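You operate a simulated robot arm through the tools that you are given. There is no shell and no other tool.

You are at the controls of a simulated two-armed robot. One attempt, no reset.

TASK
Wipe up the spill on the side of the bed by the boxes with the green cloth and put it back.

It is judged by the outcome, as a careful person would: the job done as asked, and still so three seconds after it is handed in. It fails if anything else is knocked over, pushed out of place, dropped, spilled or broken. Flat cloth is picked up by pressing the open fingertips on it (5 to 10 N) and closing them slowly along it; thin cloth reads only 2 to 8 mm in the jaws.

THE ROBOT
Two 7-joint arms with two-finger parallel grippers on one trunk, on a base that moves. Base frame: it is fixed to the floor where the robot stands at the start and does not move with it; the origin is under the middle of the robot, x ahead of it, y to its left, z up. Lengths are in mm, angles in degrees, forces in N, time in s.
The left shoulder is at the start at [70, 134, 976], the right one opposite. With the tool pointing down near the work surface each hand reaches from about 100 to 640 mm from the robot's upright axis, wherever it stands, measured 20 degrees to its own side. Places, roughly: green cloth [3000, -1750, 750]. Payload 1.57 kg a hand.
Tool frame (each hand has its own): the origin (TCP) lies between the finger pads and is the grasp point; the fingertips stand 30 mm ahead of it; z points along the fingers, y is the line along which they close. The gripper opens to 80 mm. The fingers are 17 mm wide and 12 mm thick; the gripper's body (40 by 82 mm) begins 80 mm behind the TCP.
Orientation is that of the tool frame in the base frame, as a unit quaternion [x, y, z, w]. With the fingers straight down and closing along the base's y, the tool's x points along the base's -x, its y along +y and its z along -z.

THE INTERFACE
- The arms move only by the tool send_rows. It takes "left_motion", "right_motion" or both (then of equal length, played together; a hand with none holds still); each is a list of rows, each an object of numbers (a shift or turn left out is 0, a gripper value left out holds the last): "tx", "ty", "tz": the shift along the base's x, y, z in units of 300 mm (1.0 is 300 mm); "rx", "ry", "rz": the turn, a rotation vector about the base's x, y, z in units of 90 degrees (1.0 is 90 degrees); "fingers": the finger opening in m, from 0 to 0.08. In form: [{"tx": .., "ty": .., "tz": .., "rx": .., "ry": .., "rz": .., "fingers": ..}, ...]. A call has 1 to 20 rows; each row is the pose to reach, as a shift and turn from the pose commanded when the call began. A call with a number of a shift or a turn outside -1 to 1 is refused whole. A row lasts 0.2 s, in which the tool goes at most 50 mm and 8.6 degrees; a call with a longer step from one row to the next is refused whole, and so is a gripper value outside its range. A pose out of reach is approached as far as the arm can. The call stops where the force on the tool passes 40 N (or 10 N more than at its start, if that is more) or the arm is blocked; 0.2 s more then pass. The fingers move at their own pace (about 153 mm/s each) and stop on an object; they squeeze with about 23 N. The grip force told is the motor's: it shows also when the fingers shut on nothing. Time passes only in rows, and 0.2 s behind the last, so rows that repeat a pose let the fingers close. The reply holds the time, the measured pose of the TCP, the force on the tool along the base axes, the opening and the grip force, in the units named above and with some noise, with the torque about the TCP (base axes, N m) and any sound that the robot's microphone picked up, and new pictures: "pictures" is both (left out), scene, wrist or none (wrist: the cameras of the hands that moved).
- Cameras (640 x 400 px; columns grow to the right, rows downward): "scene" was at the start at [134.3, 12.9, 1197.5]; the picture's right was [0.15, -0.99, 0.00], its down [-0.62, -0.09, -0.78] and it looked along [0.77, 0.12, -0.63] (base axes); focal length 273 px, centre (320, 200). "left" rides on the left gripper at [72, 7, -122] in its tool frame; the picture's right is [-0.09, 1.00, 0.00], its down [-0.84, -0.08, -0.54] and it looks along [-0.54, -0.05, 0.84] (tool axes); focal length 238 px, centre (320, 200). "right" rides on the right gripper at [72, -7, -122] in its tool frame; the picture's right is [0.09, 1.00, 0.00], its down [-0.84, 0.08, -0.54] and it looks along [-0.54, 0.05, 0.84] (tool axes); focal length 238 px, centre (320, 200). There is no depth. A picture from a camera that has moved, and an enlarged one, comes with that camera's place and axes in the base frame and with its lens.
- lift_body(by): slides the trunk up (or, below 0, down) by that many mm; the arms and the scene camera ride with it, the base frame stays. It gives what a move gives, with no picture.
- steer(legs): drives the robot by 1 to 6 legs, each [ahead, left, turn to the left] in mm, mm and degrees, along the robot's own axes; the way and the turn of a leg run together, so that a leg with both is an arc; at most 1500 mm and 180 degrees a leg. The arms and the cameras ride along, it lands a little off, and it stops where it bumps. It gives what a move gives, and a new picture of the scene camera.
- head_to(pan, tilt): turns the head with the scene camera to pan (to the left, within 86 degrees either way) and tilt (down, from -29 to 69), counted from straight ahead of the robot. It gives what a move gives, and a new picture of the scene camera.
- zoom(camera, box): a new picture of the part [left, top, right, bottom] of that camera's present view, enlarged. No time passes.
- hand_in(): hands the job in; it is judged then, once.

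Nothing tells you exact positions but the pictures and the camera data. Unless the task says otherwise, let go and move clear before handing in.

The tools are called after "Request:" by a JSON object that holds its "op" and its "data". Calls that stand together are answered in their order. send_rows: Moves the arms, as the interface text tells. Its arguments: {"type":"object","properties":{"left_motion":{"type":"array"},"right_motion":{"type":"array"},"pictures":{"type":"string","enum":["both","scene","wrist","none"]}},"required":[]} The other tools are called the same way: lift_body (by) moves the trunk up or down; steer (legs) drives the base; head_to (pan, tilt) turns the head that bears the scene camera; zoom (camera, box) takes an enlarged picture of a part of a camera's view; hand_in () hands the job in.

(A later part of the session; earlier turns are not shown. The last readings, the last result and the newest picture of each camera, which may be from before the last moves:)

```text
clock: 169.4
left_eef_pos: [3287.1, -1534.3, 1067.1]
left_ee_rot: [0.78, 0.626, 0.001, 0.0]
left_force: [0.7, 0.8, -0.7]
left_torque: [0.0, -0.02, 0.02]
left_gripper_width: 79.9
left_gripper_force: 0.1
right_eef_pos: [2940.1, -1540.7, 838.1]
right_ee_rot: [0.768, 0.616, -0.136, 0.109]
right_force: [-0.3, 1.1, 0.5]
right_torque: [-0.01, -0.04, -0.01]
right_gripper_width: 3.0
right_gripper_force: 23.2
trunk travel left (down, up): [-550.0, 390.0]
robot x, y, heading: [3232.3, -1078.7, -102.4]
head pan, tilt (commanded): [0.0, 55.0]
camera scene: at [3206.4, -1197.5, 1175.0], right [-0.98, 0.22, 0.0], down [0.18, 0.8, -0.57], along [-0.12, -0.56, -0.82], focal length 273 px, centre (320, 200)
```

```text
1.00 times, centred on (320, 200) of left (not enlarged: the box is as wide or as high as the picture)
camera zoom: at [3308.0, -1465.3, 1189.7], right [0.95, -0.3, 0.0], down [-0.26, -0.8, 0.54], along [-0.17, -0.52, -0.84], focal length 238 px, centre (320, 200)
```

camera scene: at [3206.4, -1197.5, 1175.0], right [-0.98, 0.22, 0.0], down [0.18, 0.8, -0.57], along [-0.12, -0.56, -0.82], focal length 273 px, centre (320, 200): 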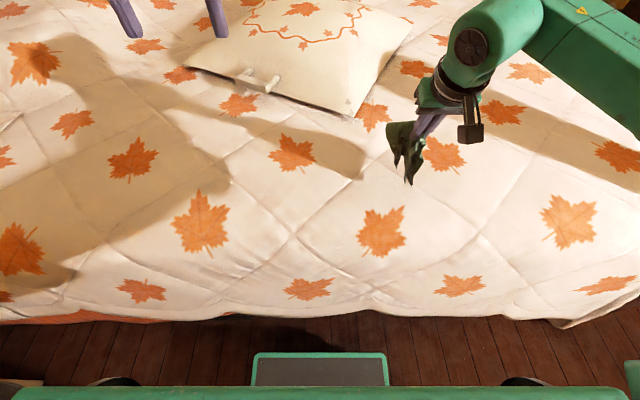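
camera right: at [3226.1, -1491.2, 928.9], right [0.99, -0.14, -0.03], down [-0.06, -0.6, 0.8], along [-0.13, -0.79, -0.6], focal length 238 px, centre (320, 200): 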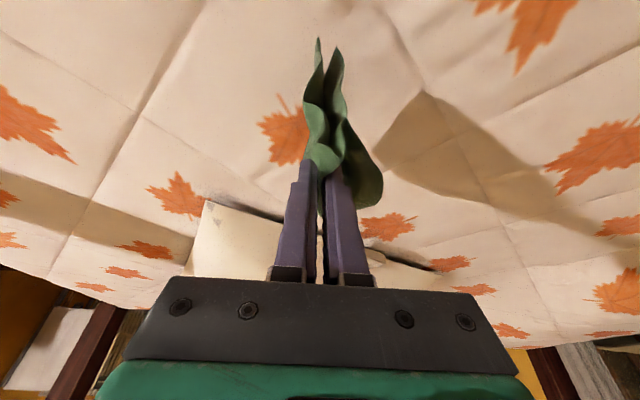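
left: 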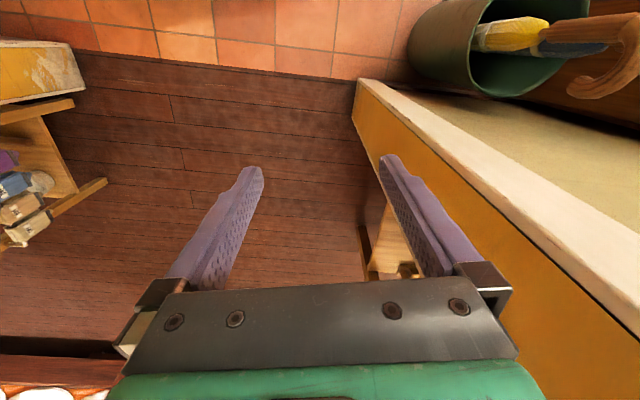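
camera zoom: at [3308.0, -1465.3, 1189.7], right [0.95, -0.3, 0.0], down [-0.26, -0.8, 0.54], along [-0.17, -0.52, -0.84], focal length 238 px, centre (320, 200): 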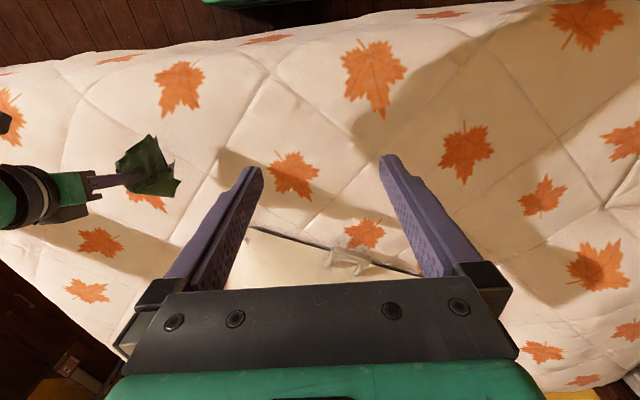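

The wiped area is clean. Now I'll move the cloth back over its original place, centred near (2938, -1655), and begin lowering it.

Request:
{"op": "send_rows", "data": {"right_motion": [{"ty": -0.12}, {"ty": -0.24}, {"tx": -0.001, "ty": -0.348}, {"tx": -0.001, "ty": -0.348, "tz": -0.1}, {"tx": -0.001, "ty": -0.348, "tz": -0.18}, {"tx": -0.001, "ty": -0.348, "tz": -0.24}, {"tx": -0.001, "ty": -0.348, "tz": -0.29}, {"tx": -0.001, "ty": -0.348, "tz": -0.29}], "pictures": "both"}}

```text
clock: 171.2
left_eef_pos: [3287.0, -1534.4, 1066.6]
left_ee_rot: [0.779, 0.627, -0.001, -0.002]
left_force: [0.0, -0.1, -0.4]
left_torque: [-0.01, 0.03, 0.01]
left_gripper_width: 80.0
left_gripper_force: 0.0
right_eef_pos: [2939.2, -1645.7, 754.3]
right_ee_rot: [0.768, 0.616, -0.136, 0.109]
right_force: [-0.4, -0.6, 0.1]
right_torque: [-0.04, 0.01, -0.04]
right_gripper_width: 3.2
right_gripper_force: 23.2
trunk travel left (down, up): [-550.0, 390.0]
robot x, y, heading: [3229.4, -1078.2, -102.7]
head pan, tilt (commanded): [0.0, 55.0]
camera scene: at [3206.6, -1197.4, 1175.0], right [-0.98, 0.22, 0.0], down [0.18, 0.8, -0.57], along [-0.12, -0.56, -0.82], focal length 273 px, centre (320, 200)
camera right: at [2957.5, -1537.4, 843.6], right [0.99, -0.13, -0.03], down [-0.05, -0.6, 0.8], along [-0.12, -0.79, -0.6], focal length 238 px, centre (320, 200)
```

scene: 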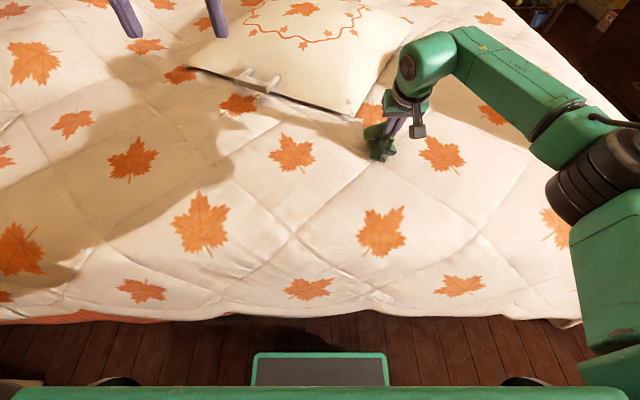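
right: 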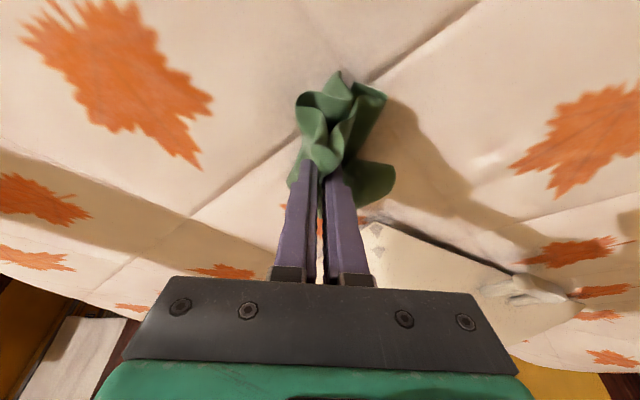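

The cloth is touching down at its old spot. I'll lower it fully and open the fingers slowly along the surface so the fold spreads back out.

Request:
{"op": "send_rows", "data": {"right_motion": [{"tz": -0.05}, {"tz": -0.09}, {"tz": -0.12}, {"tz": -0.13}, {"tz": -0.13}], "pictures": "wrist"}}

```text
clock: 172.4
left_eef_pos: [3287.6, -1531.7, 1068.7]
left_ee_rot: [0.779, 0.627, -0.001, 0.0]
left_force: [-0.5, 0.3, 0.6]
left_torque: [0.0, -0.01, -0.03]
left_gripper_width: 80.0
left_gripper_force: 0.1
right_eef_pos: [2939.6, -1643.3, 715.9]
right_ee_rot: [0.768, 0.615, -0.138, 0.111]
right_force: [-3.2, -0.4, 15.0]
right_torque: [-0.07, 0.05, -0.05]
right_gripper_width: 3.1
right_gripper_force: 22.9
trunk travel left (down, up): [-550.0, 390.0]
robot x, y, heading: [3236.7, -1081.5, -102.8]
head pan, tilt (commanded): [0.0, 55.0]
camera right: at [2958.6, -1535.6, 805.6], right [0.99, -0.13, -0.03], down [-0.05, -0.6, 0.8], along [-0.12, -0.79, -0.6], focal length 238 px, centre (320, 200)
```

right: 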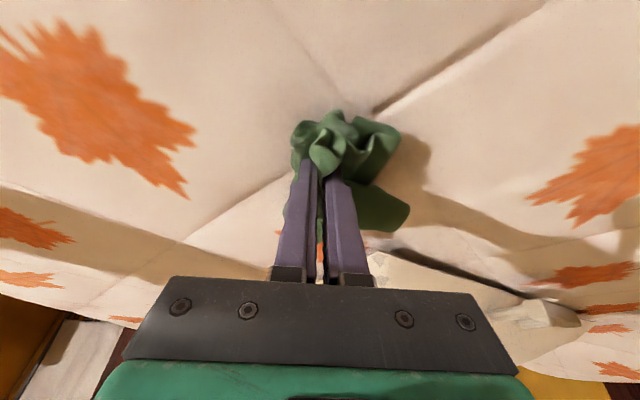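

It's bunched up a bit. I'll ease to a light press and open the fingers slowly to spread the fold.

Request:
{"op": "send_rows", "data": {"right_motion": [{"tz": 0.005, "fingers": 0.008}, {"tz": 0.004, "fingers": 0.015}, {"tz": 0.002, "fingers": 0.022}, {"tz": 0.0, "fingers": 0.03}, {"tz": 0.0, "fingers": 0.038}, {"tz": 0.0, "fingers": 0.046}, {"tz": 0.0, "fingers": 0.054}, {"tz": 0.0, "fingers": 0.062}, {"tz": 0.0, "fingers": 0.07}, {"tz": 0.0, "fingers": 0.08}, {"tz": 0.0, "fingers": 0.08}], "pictures": "both"}}

```text
clock: 174.8
left_eef_pos: [3286.8, -1532.3, 1067.5]
left_ee_rot: [0.779, 0.627, 0.0, 0.0]
left_force: [0.2, -0.5, 0.0]
left_torque: [0.0, 0.02, 0.01]
left_gripper_width: 79.8
left_gripper_force: 0.0
right_eef_pos: [2940.0, -1645.0, 713.0]
right_ee_rot: [0.768, 0.616, -0.137, 0.109]
right_force: [-4.5, 2.1, 9.2]
right_torque: [-0.05, -0.28, 0.0]
right_gripper_width: 75.8
right_gripper_force: 0.1
trunk travel left (down, up): [-550.0, 390.0]
robot x, y, heading: [3235.5, -1080.8, -102.7]
head pan, tilt (commanded): [0.0, 55.0]
camera scene: at [3206.5, -1195.5, 1175.3], right [-0.98, 0.22, 0.0], down [0.18, 0.8, -0.57], along [-0.12, -0.56, -0.82], focal length 273 px, centre (320, 200)
camera right: at [2958.0, -1535.3, 803.5], right [0.99, -0.13, -0.03], down [-0.05, -0.6, 0.8], along [-0.12, -0.79, -0.6], focal length 238 px, centre (320, 200)
```

scene: 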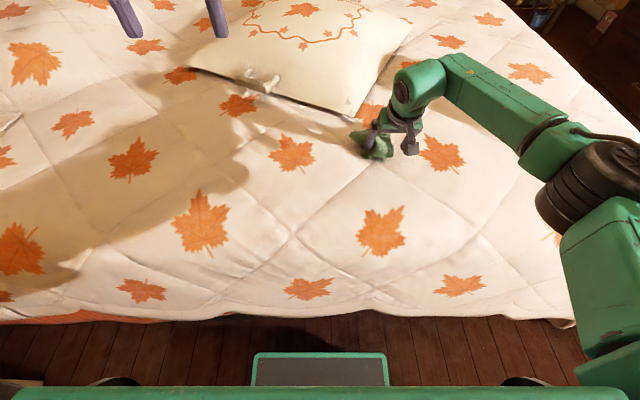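
right: 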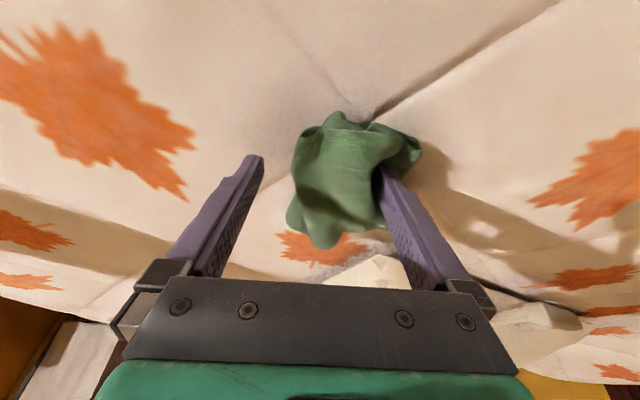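

The cloth is released but crumpled near its place. I'll rise straight up and look at how it lies.

Request:
{"op": "send_rows", "data": {"right_motion": [{"tz": 0.03}, {"tz": 0.1}, {"tz": 0.2}, {"tz": 0.3}, {"tz": 0.4}, {"tz": 0.4}], "pictures": "both"}}

Request:
{"op": "zoom", "data": {"camera": "scene", "box": [310, 90, 470, 190]}}

Request:
{"op": "zoom", "data": {"camera": "right", "box": [160, 0, 480, 200]}}

```text
clock: 176.2
left_eef_pos: [3286.5, -1534.7, 1066.3]
left_ee_rot: [0.78, 0.626, 0.0, -0.001]
left_force: [-0.5, 0.7, 0.2]
left_torque: [0.02, 0.0, 0.01]
left_gripper_width: 79.8
left_gripper_force: 0.1
right_eef_pos: [2939.1, -1644.0, 833.0]
right_ee_rot: [0.767, 0.617, -0.136, 0.109]
right_force: [-1.0, 0.1, 0.5]
right_torque: [-0.02, 0.01, 0.01]
right_gripper_width: 80.0
right_gripper_force: 0.1
trunk travel left (down, up): [-550.0, 390.0]
robot x, y, heading: [3233.5, -1080.1, -102.3]
head pan, tilt (commanded): [0.0, 55.0]
camera scene: at [3206.3, -1197.9, 1175.0], right [-0.98, 0.22, 0.0], down [0.18, 0.8, -0.57], along [-0.12, -0.56, -0.82], focal length 273 px, centre (320, 200)
camera right: at [2957.6, -1535.6, 923.2], right [0.99, -0.13, -0.03], down [-0.05, -0.6, 0.8], along [-0.12, -0.79, -0.6], focal length 238 px, centre (320, 200)
```

scene: 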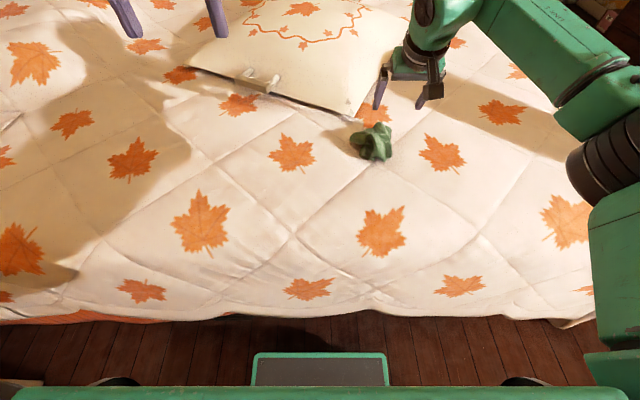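
right: 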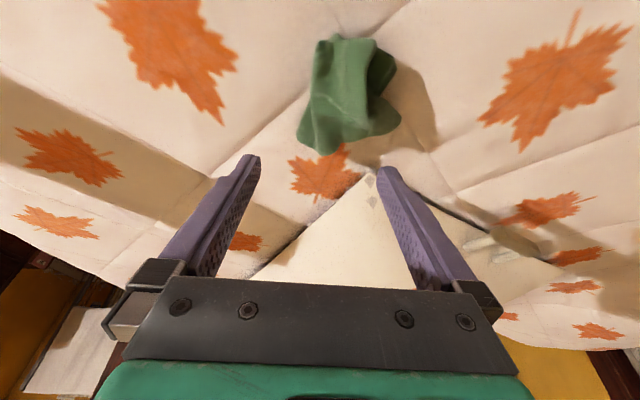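

```text
4.00 times, centred on (390, 140) of scene
camera zoom: at [3206.3, -1197.9, 1175.0], right [-0.98, 0.22, 0.0], down [0.18, 0.8, -0.57], along [-0.12, -0.56, -0.82], focal length 1092 px, centre (40, 440)
```

zoom: 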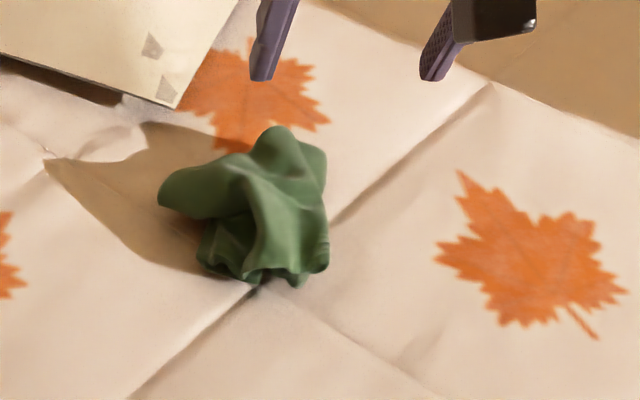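

```text
2.00 times, centred on (320, 100) of right
camera zoom: at [2957.6, -1535.6, 923.2], right [0.99, -0.13, -0.03], down [-0.05, -0.6, 0.8], along [-0.12, -0.79, -0.6], focal length 477 px, centre (320, 400)
```

zoom: 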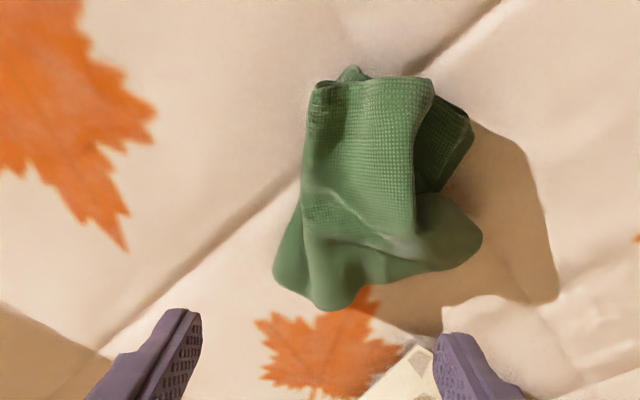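

The cloth stands crumpled, about 35 mm to the left of its old centre. I'd like to lay it out neatly, so I'll look at it from the left wrist camera too.

Request:
{"op": "zoom", "data": {"camera": "left", "box": [120, 120, 320, 245]}}

Request:
{"op": "send_rows", "data": {"right_motion": [{"tx": 0.05, "ty": 0.1, "tz": 0.05}, {"tx": 0.1, "ty": 0.22, "tz": 0.1}, {"tx": 0.15, "ty": 0.34, "tz": 0.1}, {"tx": 0.15, "ty": 0.36, "tz": 0.1}], "pictures": "wrist"}}

Request:
{"op": "zoom", "data": {"camera": "right", "box": [220, 100, 420, 225]}}

```text
3.20 times, centred on (220, 182) of left
camera zoom: at [3307.9, -1465.6, 1189.6], right [0.95, -0.3, 0.0], down [-0.26, -0.8, 0.54], along [-0.17, -0.52, -0.84], focal length 763 px, centre (640, 256)
```

zoom: 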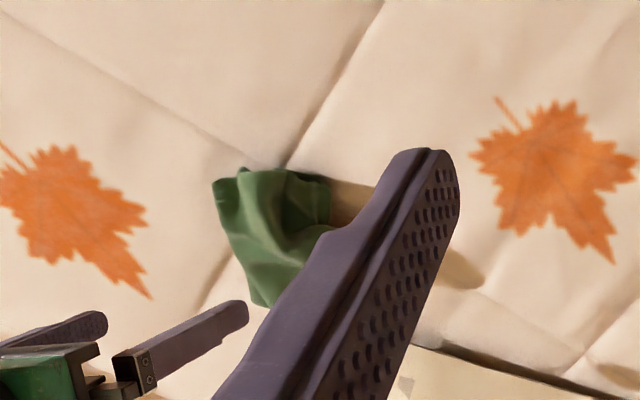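

```text
clock: 177.2
left_eef_pos: [3285.4, -1533.9, 1067.2]
left_ee_rot: [0.779, 0.627, 0.001, -0.001]
left_force: [-0.4, -0.1, -0.2]
left_torque: [-0.01, 0.01, 0.02]
left_gripper_width: 80.2
left_gripper_force: 0.1
right_eef_pos: [2983.8, -1536.6, 863.2]
right_ee_rot: [0.768, 0.616, -0.136, 0.108]
right_force: [0.8, 0.2, -0.3]
right_torque: [-0.01, 0.01, -0.02]
right_gripper_width: 80.0
right_gripper_force: 0.0
trunk travel left (down, up): [-550.0, 390.0]
robot x, y, heading: [3233.4, -1080.3, -102.6]
head pan, tilt (commanded): [0.0, 55.0]
camera right: at [3002.5, -1428.2, 952.9], right [0.99, -0.13, -0.03], down [-0.05, -0.6, 0.8], along [-0.12, -0.79, -0.6], focal length 238 px, centre (320, 200)
```

right: 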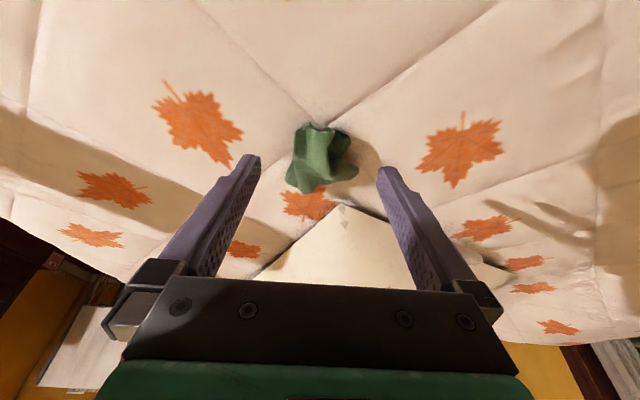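

```text
3.20 times, centred on (320, 162) of right
camera zoom: at [3002.5, -1428.2, 952.9], right [0.99, -0.13, -0.03], down [-0.05, -0.6, 0.8], along [-0.12, -0.79, -0.6], focal length 763 px, centre (320, 320)
```

zoom: 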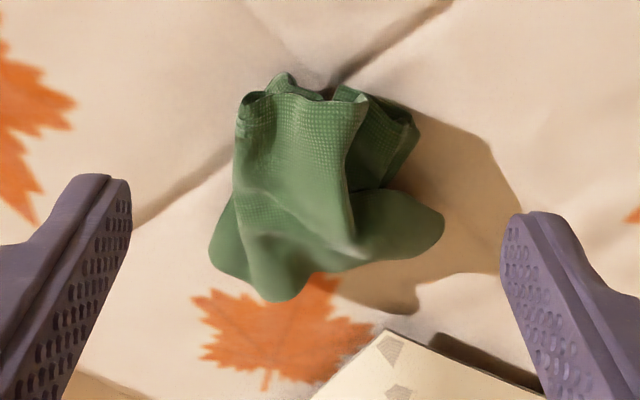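

I'll tidy it by pulling from its ends. First I'll pinch the right-hand part of the bundle and drag it low to the right, so the rest trails out behind it.

Request:
{"op": "send_rows", "data": {"right_motion": [{"tx": -0.04, "ty": -0.1, "fingers": 0.055}, {"tx": -0.09, "ty": -0.22}, {"tx": -0.133, "ty": -0.35}, {"tx": -0.133, "ty": -0.35, "tz": -0.12}, {"tx": -0.133, "ty": -0.35, "tz": -0.24}, {"tx": -0.133, "ty": -0.35, "tz": -0.34}, {"tx": -0.133, "ty": -0.35, "tz": -0.42}, {"tx": -0.133, "ty": -0.35, "tz": -0.46}, {"tx": -0.133, "ty": -0.35, "tz": -0.47}], "pictures": "both"}}

```text
clock: 179.2
left_eef_pos: [3287.3, -1534.1, 1066.1]
left_ee_rot: [0.779, 0.627, 0.0, 0.0]
left_force: [0.4, 0.2, 0.1]
left_torque: [-0.03, 0.01, 0.04]
left_gripper_width: 79.9
left_gripper_force: 0.1
right_eef_pos: [2943.3, -1641.5, 721.6]
right_ee_rot: [0.768, 0.617, -0.136, 0.109]
right_force: [0.3, 0.3, 0.1]
right_torque: [-0.01, -0.01, -0.02]
right_gripper_width: 55.0
right_gripper_force: 0.0
trunk travel left (down, up): [-550.0, 390.0]
robot x, y, heading: [3232.9, -1079.1, -102.4]
head pan, tilt (commanded): [0.0, 55.0]
camera scene: at [3206.6, -1197.4, 1175.1], right [-0.98, 0.22, 0.0], down [0.18, 0.8, -0.57], along [-0.12, -0.56, -0.82], focal length 273 px, centre (320, 200)
camera right: at [2962.6, -1534.0, 811.6], right [0.99, -0.13, -0.03], down [-0.05, -0.6, 0.8], along [-0.12, -0.79, -0.6], focal length 238 px, centre (320, 200)
```

scene: 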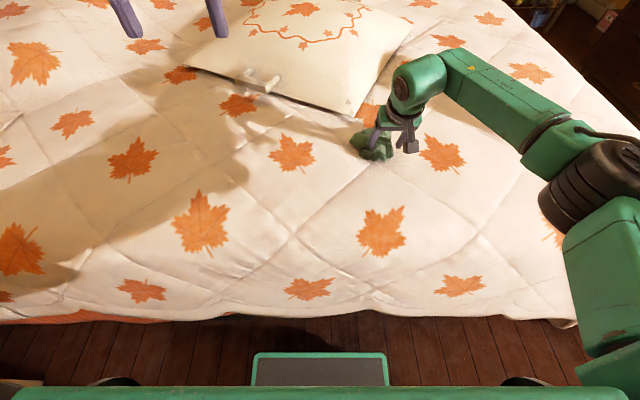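
right: 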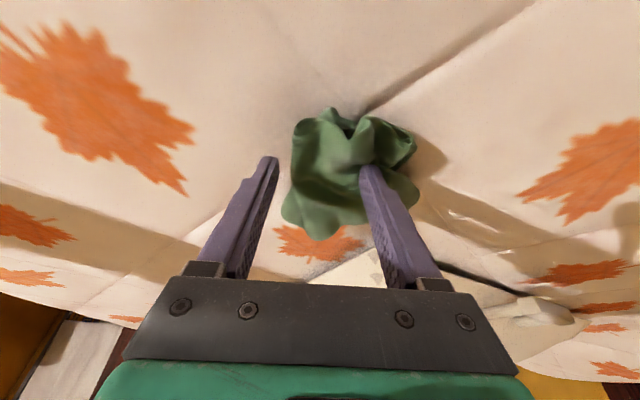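

The fingers straddle the right-hand half. I'll go down to light contact and close slowly.

Request:
{"op": "send_rows", "data": {"right_motion": [{"tz": -0.015}, {"tz": -0.024}, {"tz": -0.024, "fingers": 0.048}, {"tz": -0.024, "fingers": 0.041}, {"tz": -0.024, "fingers": 0.034}, {"tz": -0.024, "fingers": 0.027}, {"tz": -0.024, "fingers": 0.02}, {"tz": -0.024, "fingers": 0.013}, {"tz": -0.024, "fingers": 0.006}, {"tz": -0.024, "fingers": 0.0}, {"tz": -0.024, "fingers": 0.0}], "pictures": "wrist"}}

```text
clock: 181.6
left_eef_pos: [3287.5, -1533.0, 1066.7]
left_ee_rot: [0.779, 0.627, -0.001, 0.0]
left_force: [-1.0, -0.2, 0.0]
left_torque: [-0.03, 0.03, -0.01]
left_gripper_width: 80.0
left_gripper_force: 0.1
right_eef_pos: [2944.9, -1641.9, 715.2]
right_ee_rot: [0.768, 0.616, -0.136, 0.109]
right_force: [1.1, -0.2, 4.8]
right_torque: [-0.05, -0.1, 0.04]
right_gripper_width: 5.6
right_gripper_force: 22.8
trunk travel left (down, up): [-550.0, 390.0]
robot x, y, heading: [3234.1, -1079.7, -102.5]
head pan, tilt (commanded): [0.0, 55.0]
camera right: at [2963.2, -1533.6, 804.8], right [0.99, -0.13, -0.03], down [-0.05, -0.6, 0.8], along [-0.12, -0.79, -0.6], focal length 238 px, centre (320, 200)
```

right: 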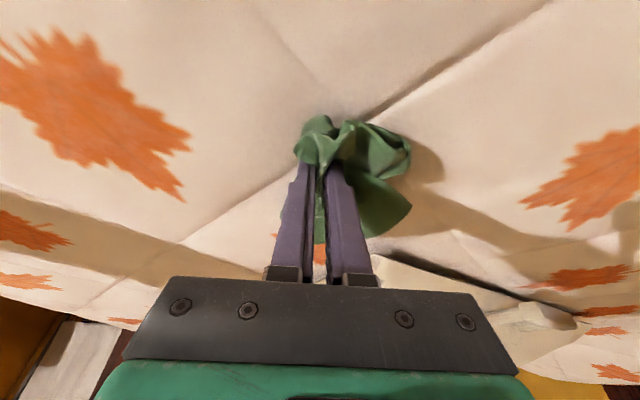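

It's gripped at the right side. I'll lift it to see how it hangs from there.

Request:
{"op": "send_rows", "data": {"right_motion": [{"tz": 0.08}, {"tz": 0.2}, {"tz": 0.33}, {"tz": 0.46}, {"tz": 0.58}, {"tz": 0.65}, {"tz": 0.65}, {"tz": 0.65}], "pictures": "both"}}

Request:
{"op": "zoom", "data": {"camera": "scene", "box": [300, 20, 500, 180]}}

```text
clock: 183.4
left_eef_pos: [3286.5, -1534.8, 1067.0]
left_ee_rot: [0.779, 0.627, 0.0, -0.001]
left_force: [-0.7, -0.7, 0.0]
left_torque: [0.03, 0.05, 0.03]
left_gripper_width: 79.7
left_gripper_force: 0.0
right_eef_pos: [2945.6, -1640.7, 909.7]
right_ee_rot: [0.768, 0.616, -0.137, 0.11]
right_force: [0.5, -0.1, -0.2]
right_torque: [-0.01, 0.0, 0.0]
right_gripper_width: 5.9
right_gripper_force: 22.4
trunk travel left (down, up): [-550.0, 390.0]
robot x, y, heading: [3234.7, -1078.6, -102.3]
head pan, tilt (commanded): [0.0, 55.0]
camera scene: at [3206.6, -1197.5, 1175.0], right [-0.98, 0.22, 0.0], down [0.18, 0.8, -0.57], along [-0.12, -0.56, -0.82], focal length 273 px, centre (320, 200)
camera right: at [2963.3, -1532.7, 999.3], right [0.99, -0.13, -0.03], down [-0.05, -0.6, 0.8], along [-0.12, -0.79, -0.6], focal length 238 px, centre (320, 200)
```

scene: 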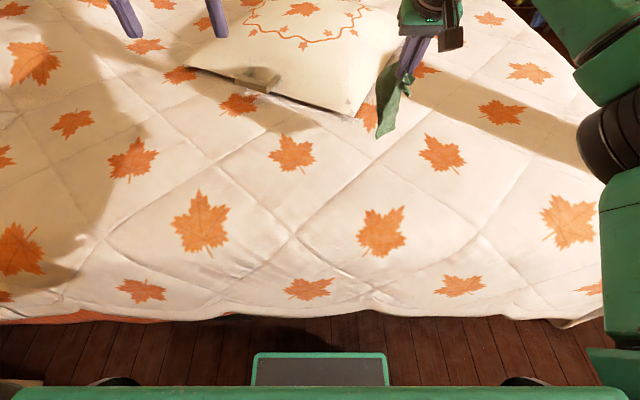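
right: 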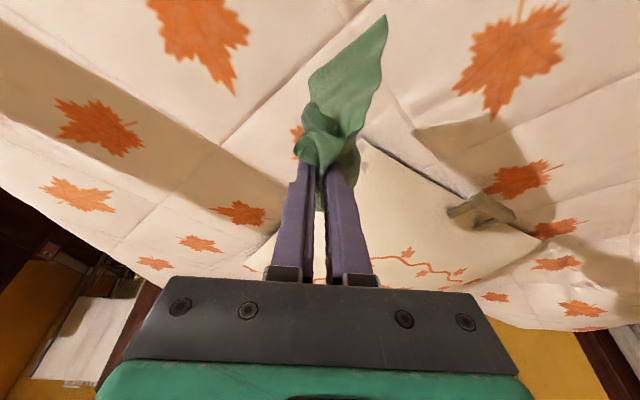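

```text
2.50 times, centred on (400, 100) of scene
camera zoom: at [3206.6, -1197.5, 1175.0], right [-0.98, 0.22, 0.0], down [0.18, 0.8, -0.57], along [-0.12, -0.56, -0.82], focal length 683 px, centre (120, 450)
```

zoom: 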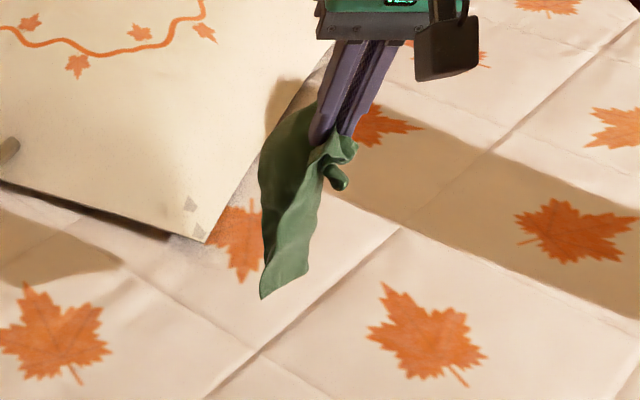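

The cloth now hangs from near one end as a sheet about 160 mm long. I'll move the free end over the left end of its old place, then lay it down in an arc toward the right.

Request:
{"op": "send_rows", "data": {"right_motion": [{"tx": 0.09, "ty": -0.025}, {"tx": 0.18, "ty": -0.05}, {"tx": 0.258, "ty": -0.072}, {"tx": 0.258, "ty": -0.072, "tz": -0.07}, {"tx": 0.258, "ty": -0.072, "tz": -0.13}, {"tx": 0.258, "ty": -0.072, "tz": -0.14}], "pictures": "scene"}}

Request:
{"op": "zoom", "data": {"camera": "scene", "box": [280, 40, 480, 200]}}

```text
clock: 184.8
left_eef_pos: [3287.0, -1534.3, 1068.0]
left_ee_rot: [0.78, 0.626, 0.001, -0.001]
left_force: [-0.1, -0.1, 0.6]
left_torque: [0.01, -0.01, 0.01]
left_gripper_width: 80.0
left_gripper_force: 0.0
right_eef_pos: [3023.7, -1663.1, 865.5]
right_ee_rot: [0.768, 0.616, -0.136, 0.109]
right_force: [-0.8, -0.1, -0.3]
right_torque: [-0.02, 0.0, -0.01]
right_gripper_width: 6.0
right_gripper_force: 23.0
trunk travel left (down, up): [-550.0, 390.0]
robot x, y, heading: [3234.5, -1079.1, -102.4]
head pan, tilt (commanded): [0.0, 55.0]
camera scene: at [3206.6, -1197.6, 1175.0], right [-0.98, 0.22, 0.0], down [0.18, 0.8, -0.57], along [-0.12, -0.56, -0.82], focal length 273 px, centre (320, 200)
```

scene: 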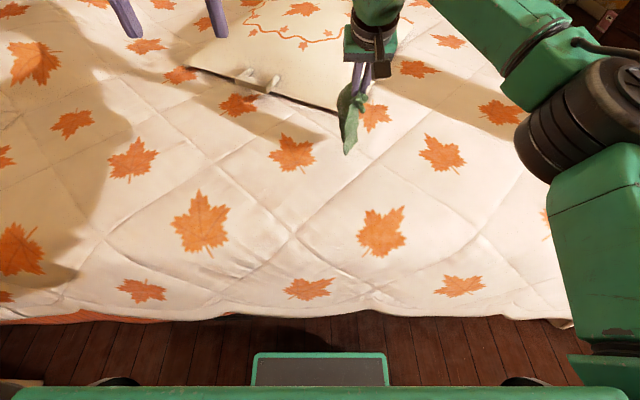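

```text
2.50 times, centred on (380, 120) of scene
camera zoom: at [3206.6, -1197.6, 1175.0], right [-0.98, 0.22, 0.0], down [0.18, 0.8, -0.57], along [-0.12, -0.56, -0.82], focal length 683 px, centre (170, 400)
```

zoom: 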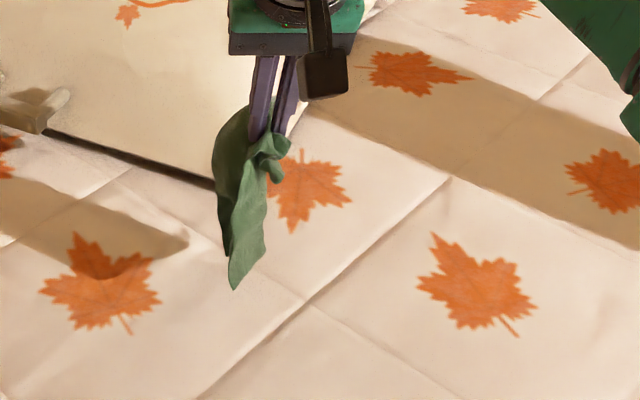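

The free end is close to the bed at the left. I'll lay the cloth down along the arc to the right.

Request:
{"op": "send_rows", "data": {"right_motion": [{"tx": 0.0, "ty": 0.0, "tz": -0.03}, {"tx": -0.0793, "ty": 0.0148, "tz": -0.045}, {"tx": -0.157, "ty": 0.0294, "tz": -0.06}, {"tx": -0.2307, "ty": 0.0432, "tz": -0.085}, {"tx": -0.2985, "ty": 0.0559, "tz": -0.12}, {"tx": -0.3591, "ty": 0.0672, "tz": -0.167}, {"tx": -0.4109, "ty": 0.0769, "tz": -0.224}, {"tx": -0.4525, "ty": 0.0847, "tz": -0.288}, {"tx": -0.483, "ty": 0.0904, "tz": -0.36}, {"tx": -0.5017, "ty": 0.0939, "tz": -0.43}, {"tx": -0.5079, "ty": 0.0951, "tz": -0.49}, {"tx": -0.5079, "ty": 0.0951, "tz": -0.49}], "pictures": "both"}}

Request:
{"op": "zoom", "data": {"camera": "scene", "box": [280, 60, 480, 220]}}

```text
clock: 187.4
left_eef_pos: [3286.8, -1534.6, 1067.5]
left_ee_rot: [0.779, 0.627, 0.0, 0.0]
left_force: [0.0, -0.2, 0.8]
left_torque: [-0.01, 0.01, -0.01]
left_gripper_width: 80.1
left_gripper_force: 0.1
right_eef_pos: [2869.2, -1635.5, 722.0]
right_ee_rot: [0.768, 0.616, -0.136, 0.109]
right_force: [-0.5, -0.6, 1.4]
right_torque: [0.0, 0.02, 0.01]
right_gripper_width: 5.9
right_gripper_force: 22.7
trunk travel left (down, up): [-550.0, 390.0]
robot x, y, heading: [3235.5, -1078.7, -102.7]
head pan, tilt (commanded): [0.0, 55.0]
camera scene: at [3206.7, -1197.3, 1175.1], right [-0.98, 0.22, 0.0], down [0.18, 0.8, -0.57], along [-0.12, -0.56, -0.82], focal length 273 px, centre (320, 200)
camera right: at [2887.6, -1527.3, 811.4], right [0.99, -0.13, -0.03], down [-0.05, -0.6, 0.8], along [-0.12, -0.79, -0.6], focal length 238 px, centre (320, 200)
```

scene: 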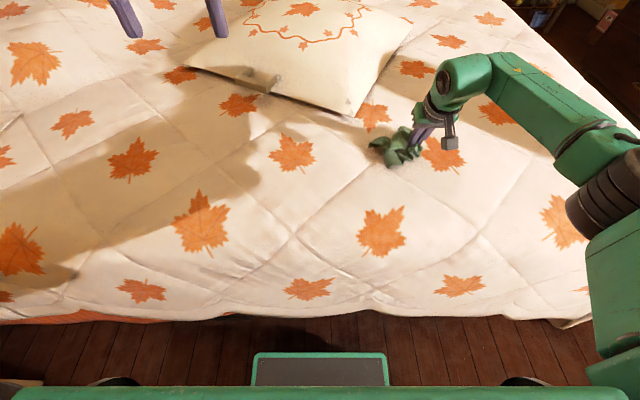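
right: 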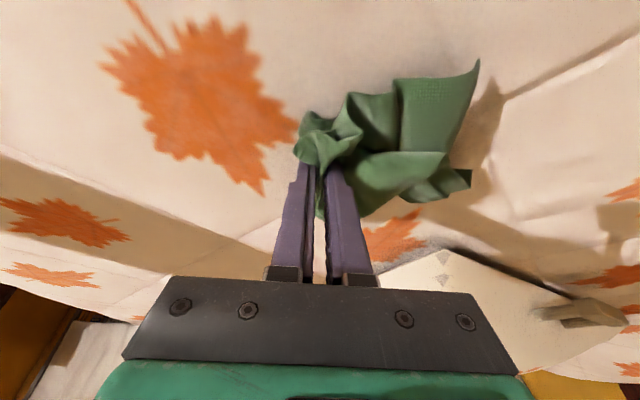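

```text
2.50 times, centred on (380, 140) of scene
camera zoom: at [3206.7, -1197.3, 1175.1], right [-0.98, 0.22, 0.0], down [0.18, 0.8, -0.57], along [-0.12, -0.56, -0.82], focal length 683 px, centre (170, 350)
```

zoom: 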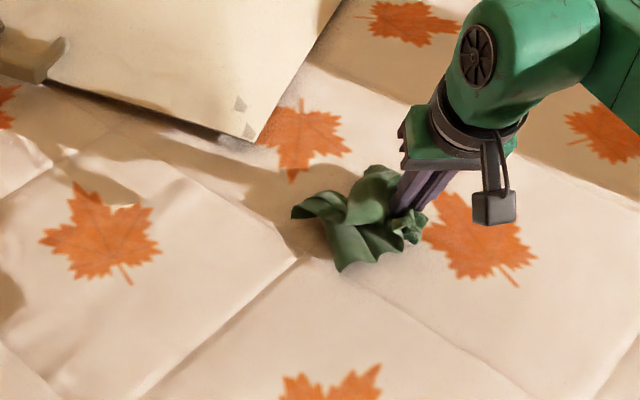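

It's laid partly out with some curl. I'll lift and re-lay it from further left with a longer, shallower drag so friction stretches the cloth flat.

Request:
{"op": "send_rows", "data": {"right_motion": [{"tz": 0.13}, {"tz": 0.28}, {"tz": 0.42}, {"tz": 0.54}, {"tx": 0.12, "ty": -0.022, "tz": 0.58}, {"tx": 0.27, "ty": -0.05, "tz": 0.58}, {"tx": 0.42, "ty": -0.079, "tz": 0.58}, {"tx": 0.57, "ty": -0.107, "tz": 0.58}, {"tx": 0.705, "ty": -0.132, "tz": 0.58}, {"tx": 0.705, "ty": -0.132, "tz": 0.55}, {"tx": 0.705, "ty": -0.132, "tz": 0.45}, {"tx": 0.705, "ty": -0.132, "tz": 0.34}], "pictures": "wrist"}}

Request:
{"op": "send_rows", "data": {"right_motion": [{"tx": -0.082, "ty": 0.0153, "tz": -0.067}, {"tx": -0.164, "ty": 0.0307, "tz": -0.133}, {"tx": -0.246, "ty": 0.046, "tz": -0.193}, {"tx": -0.328, "ty": 0.0613, "tz": -0.24}, {"tx": -0.41, "ty": 0.0767, "tz": -0.277}, {"tx": -0.492, "ty": 0.092, "tz": -0.303}, {"tx": -0.573, "ty": 0.107, "tz": -0.32}, {"tx": -0.655, "ty": 0.1227, "tz": -0.33}, {"tx": -0.705, "ty": 0.132, "tz": -0.333}, {"tx": -0.705, "ty": 0.132, "tz": -0.335}], "pictures": "both"}}

Request:
{"op": "zoom", "data": {"camera": "scene", "box": [280, 60, 480, 220]}}

```text
clock: 190.0
left_eef_pos: [3285.4, -1534.1, 1066.9]
left_ee_rot: [0.779, 0.627, 0.0, 0.0]
left_force: [0.2, 0.2, 0.4]
left_torque: [0.01, -0.01, -0.02]
left_gripper_width: 80.2
left_gripper_force: 0.1
right_eef_pos: [3080.9, -1674.3, 822.9]
right_ee_rot: [0.769, 0.616, -0.135, 0.108]
right_force: [-0.4, -0.4, 0.6]
right_torque: [-0.04, 0.01, 0.05]
right_gripper_width: 5.5
right_gripper_force: 22.8
trunk travel left (down, up): [-550.0, 390.0]
robot x, y, heading: [3234.6, -1078.1, -102.7]
head pan, tilt (commanded): [0.0, 55.0]
camera right: at [3100.2, -1565.9, 913.3], right [0.99, -0.13, -0.03], down [-0.05, -0.6, 0.8], along [-0.12, -0.79, -0.6], focal length 238 px, centre (320, 200)
```

right: 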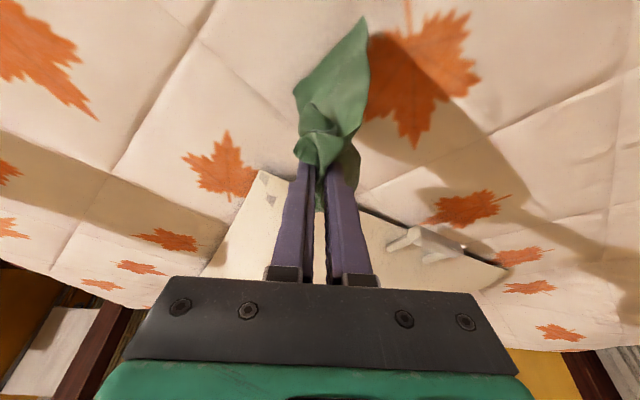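

```text
clock: 192.2
left_eef_pos: [3288.5, -1534.3, 1066.4]
left_ee_rot: [0.779, 0.627, 0.0, 0.0]
left_force: [0.0, -0.2, 0.5]
left_torque: [-0.02, 0.02, -0.01]
left_gripper_width: 80.1
left_gripper_force: 0.0
right_eef_pos: [2869.3, -1634.6, 721.7]
right_ee_rot: [0.768, 0.616, -0.136, 0.109]
right_force: [0.1, -0.8, -0.1]
right_torque: [0.02, -0.02, -0.01]
right_gripper_width: 5.6
right_gripper_force: 22.7
trunk travel left (down, up): [-550.0, 390.0]
robot x, y, heading: [3232.1, -1079.4, -102.5]
head pan, tilt (commanded): [0.0, 55.0]
camera scene: at [3206.7, -1197.6, 1175.0], right [-0.98, 0.22, 0.0], down [0.18, 0.8, -0.57], along [-0.12, -0.56, -0.82], focal length 273 px, centre (320, 200)
camera right: at [2887.2, -1526.4, 812.0], right [0.99, -0.13, -0.03], down [-0.05, -0.6, 0.8], along [-0.12, -0.79, -0.6], focal length 238 px, centre (320, 200)
```

scene: 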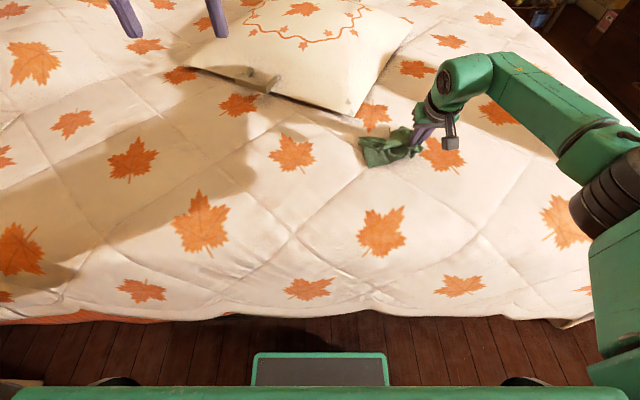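
right: 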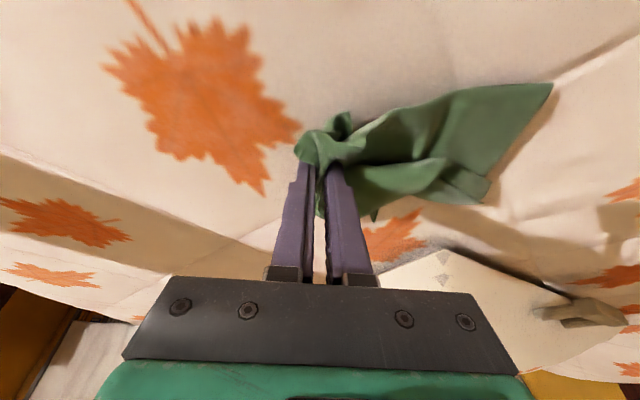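

```text
2.50 times, centred on (380, 140) of scene
camera zoom: at [3206.7, -1197.6, 1175.0], right [-0.98, 0.22, 0.0], down [0.18, 0.8, -0.57], along [-0.12, -0.56, -0.82], focal length 683 px, centre (170, 350)
```

zoom: 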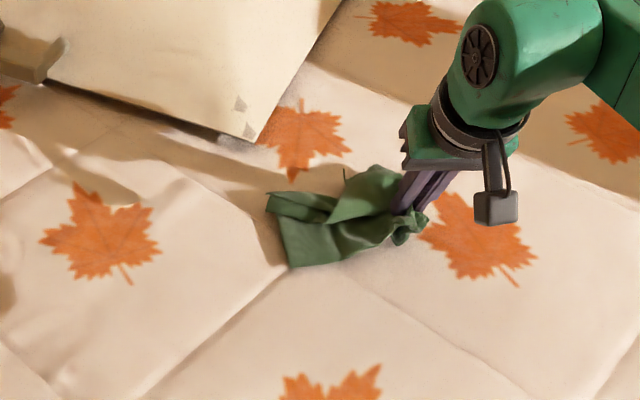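

That's laid out much better: it spans roughly x 2850–3000, close to its original place. I'll press lightly and open the fingers slowly to spread the gripped end.

Request:
{"op": "send_rows", "data": {"right_motion": [{"tz": -0.012}, {"tz": -0.02}, {"tz": -0.02}], "pictures": "none"}}

```text
clock: 193.0
left_eef_pos: [3285.6, -1532.8, 1066.9]
left_ee_rot: [0.78, 0.626, 0.0, 0.0]
left_force: [-0.9, -1.1, -0.9]
left_torque: [-0.03, 0.02, -0.01]
left_gripper_width: 79.7
left_gripper_force: 0.1
right_eef_pos: [2869.9, -1634.6, 716.6]
right_ee_rot: [0.768, 0.616, -0.136, 0.109]
right_force: [-0.9, 0.0, 0.2]
right_torque: [-0.02, 0.03, 0.05]
right_gripper_width: 5.7
right_gripper_force: 22.7
trunk travel left (down, up): [-550.0, 390.0]
robot x, y, heading: [3235.8, -1079.1, -102.5]
head pan, tilt (commanded): [0.0, 55.0]
```

Request:
{"op": "send_rows", "data": {"right_motion": [{"tz": -0.01}, {"tz": -0.018}, {"tz": -0.018}], "pictures": "none"}}

```text
clock: 193.8
left_eef_pos: [3287.9, -1532.3, 1066.9]
left_ee_rot: [0.78, 0.626, -0.002, 0.0]
left_force: [1.2, -0.8, 0.0]
left_torque: [0.03, -0.03, -0.01]
left_gripper_width: 79.7
left_gripper_force: 0.0
right_eef_pos: [2871.2, -1633.9, 715.1]
right_ee_rot: [0.768, 0.615, -0.139, 0.111]
right_force: [-3.8, -5.2, 15.7]
right_torque: [-0.23, 0.04, 0.01]
right_gripper_width: 5.7
right_gripper_force: 22.9
trunk travel left (down, up): [-550.0, 390.0]
robot x, y, heading: [3231.5, -1076.0, -102.4]
head pan, tilt (commanded): [0.0, 55.0]
```

I've made contact. I'll ease to a light press and open slowly.

Request:
{"op": "send_rows", "data": {"right_motion": [{"tz": 0.007, "fingers": 0.01}, {"tz": 0.007, "fingers": 0.017}, {"tz": 0.007, "fingers": 0.024}, {"tz": 0.007, "fingers": 0.031}, {"tz": 0.007, "fingers": 0.038}, {"tz": 0.007, "fingers": 0.045}, {"tz": 0.007, "fingers": 0.052}, {"tz": 0.007, "fingers": 0.06}, {"tz": 0.007, "fingers": 0.068}, {"tz": 0.007, "fingers": 0.076}, {"tz": 0.007, "fingers": 0.08}], "pictures": "wrist"}}

Request:
{"op": "send_rows", "data": {"right_motion": [{"tz": 0.03}, {"tz": 0.1}, {"tz": 0.22}, {"tz": 0.34}, {"tz": 0.45}, {"tz": 0.45, "ty": 0.1}, {"tz": 0.45, "ty": 0.25}, {"tz": 0.45, "ty": 0.38}], "pictures": "both"}}

Request:
{"op": "zoom", "data": {"camera": "scene", "box": [300, 80, 460, 190]}}

Request:
{"op": "zoom", "data": {"camera": "right", "box": [200, 60, 520, 260]}}

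```text
clock: 196.2
left_eef_pos: [3286.6, -1532.8, 1066.3]
left_ee_rot: [0.779, 0.627, 0.0, 0.0]
left_force: [-1.0, 0.1, -0.2]
left_torque: [0.0, 0.02, 0.01]
left_gripper_width: 80.3
left_gripper_force: 0.0
right_eef_pos: [2869.4, -1634.6, 712.2]
right_ee_rot: [0.768, 0.616, -0.136, 0.109]
right_force: [-1.3, 0.4, 3.8]
right_torque: [0.0, -0.07, 0.02]
right_gripper_width: 78.7
right_gripper_force: 0.0
trunk travel left (down, up): [-550.0, 390.0]
robot x, y, heading: [3235.0, -1078.0, -102.7]
head pan, tilt (commanded): [0.0, 55.0]
camera right: at [2887.9, -1525.9, 802.7], right [0.99, -0.13, -0.03], down [-0.05, -0.6, 0.8], along [-0.12, -0.79, -0.6], focal length 238 px, centre (320, 200)
```

right: 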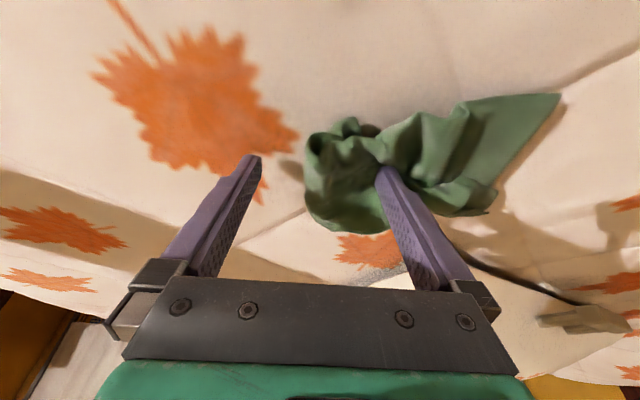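

```text
clock: 198.0
left_eef_pos: [3286.5, -1532.4, 1066.8]
left_ee_rot: [0.779, 0.627, 0.0, 0.0]
left_force: [0.0, 0.4, 0.7]
left_torque: [-0.01, -0.01, -0.06]
left_gripper_width: 80.1
left_gripper_force: 0.0
right_eef_pos: [2867.8, -1520.3, 848.8]
right_ee_rot: [0.768, 0.616, -0.136, 0.109]
right_force: [0.4, 0.2, -0.6]
right_torque: [0.0, 0.01, 0.0]
right_gripper_width: 80.2
right_gripper_force: 0.2
trunk travel left (down, up): [-550.0, 390.0]
robot x, y, heading: [3236.4, -1076.0, -102.6]
head pan, tilt (commanded): [0.0, 55.0]
camera scene: at [3206.3, -1196.4, 1175.2], right [-0.98, 0.22, 0.0], down [0.18, 0.8, -0.57], along [-0.12, -0.56, -0.82], focal length 273 px, centre (320, 200)
camera right: at [2886.6, -1412.1, 939.0], right [0.99, -0.13, -0.03], down [-0.05, -0.6, 0.8], along [-0.12, -0.79, -0.6], focal length 238 px, centre (320, 200)
```

scene: 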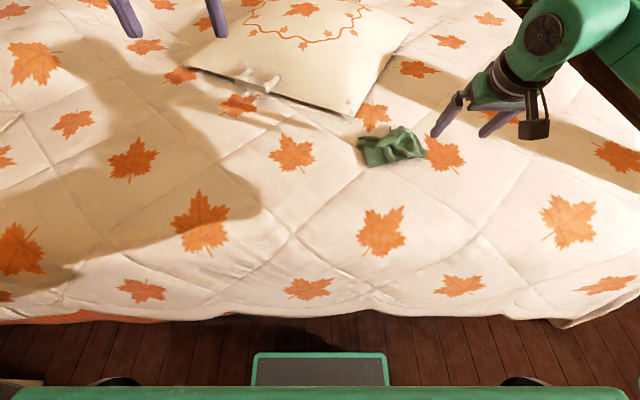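
right: 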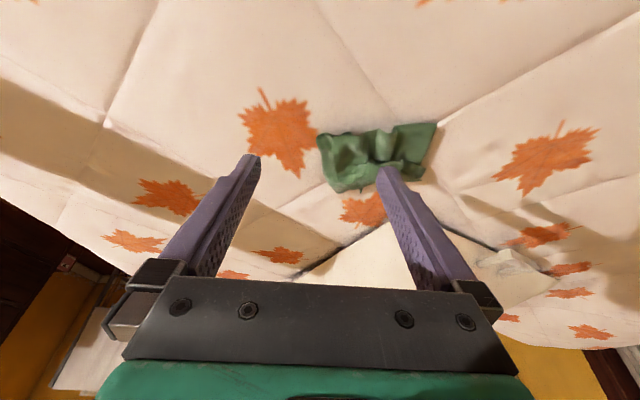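

```text
3.64 times, centred on (380, 135) of scene
camera zoom: at [3206.3, -1196.4, 1175.2], right [-0.98, 0.22, 0.0], down [0.18, 0.8, -0.57], along [-0.12, -0.56, -0.82], focal length 993 px, centre (102, 436)
```

zoom: 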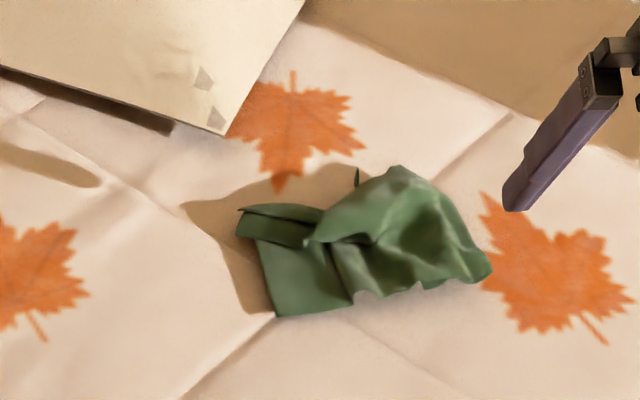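

```text
2.00 times, centred on (360, 160) of right
camera zoom: at [2886.6, -1412.1, 939.0], right [0.99, -0.13, -0.03], down [-0.05, -0.6, 0.8], along [-0.12, -0.79, -0.6], focal length 477 px, centre (240, 280)
```

zoom: 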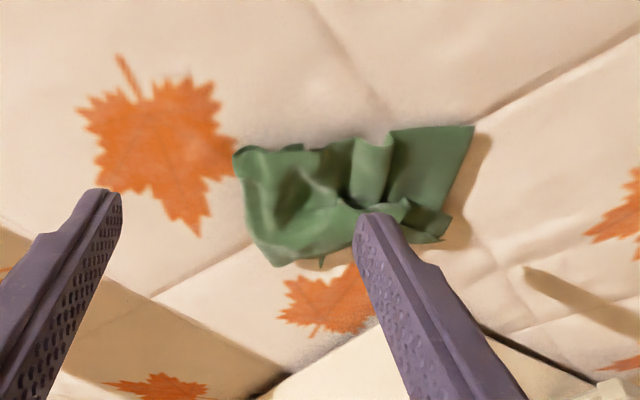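

The cloth lies at its place but is still a bit wrinkled. I'll smooth it by pressing closed fingertips lightly on its right part and drawing outward.

Request:
{"op": "send_rows", "data": {"right_motion": [{"tx": 0.01, "ty": -0.13, "fingers": 0.0}, {"tx": 0.02, "ty": -0.27}, {"tx": 0.027, "ty": -0.4}, {"tx": 0.027, "ty": -0.4, "tz": -0.13}, {"tx": 0.027, "ty": -0.4, "tz": -0.26}, {"tx": 0.027, "ty": -0.4, "tz": -0.36}, {"tx": 0.027, "ty": -0.4, "tz": -0.4}, {"tx": 0.027, "ty": -0.4, "tz": -0.42}, {"tx": 0.027, "ty": -0.4, "tz": -0.43}], "pictures": "wrist"}}

```text
clock: 200.0
left_eef_pos: [3286.9, -1533.8, 1067.1]
left_ee_rot: [0.779, 0.627, -0.001, 0.0]
left_force: [0.1, 0.0, 0.5]
left_torque: [-0.02, -0.01, 0.01]
left_gripper_width: 80.1
left_gripper_force: 0.1
right_eef_pos: [2876.7, -1641.7, 718.0]
right_ee_rot: [0.768, 0.616, -0.136, 0.109]
right_force: [-0.3, 0.3, 1.3]
right_torque: [-0.04, 0.02, -0.02]
right_gripper_width: 0.0
right_gripper_force: 21.6
trunk travel left (down, up): [-550.0, 390.0]
robot x, y, heading: [3232.1, -1080.4, -102.4]
head pan, tilt (commanded): [0.0, 55.0]
camera right: at [2894.9, -1532.5, 808.0], right [0.99, -0.13, -0.03], down [-0.05, -0.6, 0.8], along [-0.12, -0.79, -0.6], focal length 238 px, centre (320, 200)
```

right: 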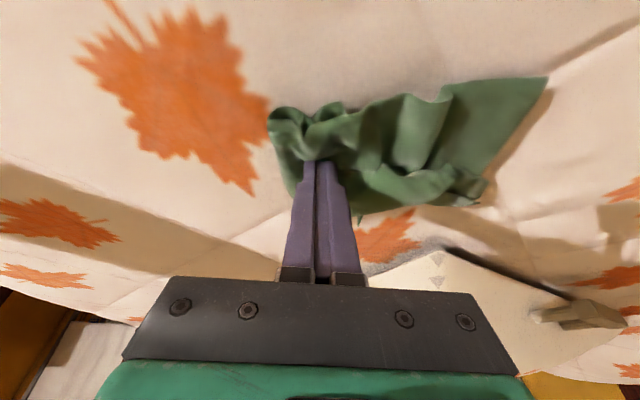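

I'll press a little more and draw outward to the right.

Request:
{"op": "send_rows", "data": {"right_motion": [{"tz": -0.01}, {"tz": -0.013}, {"tx": -0.05, "ty": 0.009, "tz": -0.014}, {"tx": -0.1, "ty": 0.019, "tz": -0.015}, {"tx": -0.15, "ty": 0.028, "tz": -0.016}, {"tx": -0.2, "ty": 0.037, "tz": -0.017}, {"tx": -0.2, "ty": 0.037, "tz": -0.017}], "pictures": "wrist"}}

```text
clock: 201.6
left_eef_pos: [3287.5, -1532.8, 1067.3]
left_ee_rot: [0.779, 0.626, -0.001, -0.001]
left_force: [0.3, -0.6, -0.1]
left_torque: [0.02, 0.0, 0.01]
left_gripper_width: 80.0
left_gripper_force: 0.1
right_eef_pos: [2833.1, -1632.1, 715.3]
right_ee_rot: [0.767, 0.617, -0.136, 0.11]
right_force: [2.3, -1.4, 4.6]
right_torque: [-0.02, -0.05, 0.01]
right_gripper_width: 0.0
right_gripper_force: 21.1
right hand out of reach, approached as far as the arm can: row 6, 7
trunk travel left (down, up): [-550.0, 390.0]
robot x, y, heading: [3236.1, -1079.8, -102.7]
head pan, tilt (commanded): [0.0, 55.0]
camera right: at [2851.5, -1523.9, 804.5], right [0.99, -0.13, -0.03], down [-0.05, -0.6, 0.8], along [-0.12, -0.79, -0.6], focal length 238 px, centre (320, 200)
```

right: 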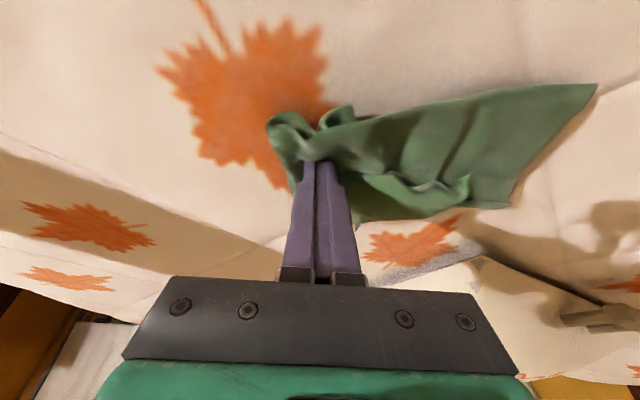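

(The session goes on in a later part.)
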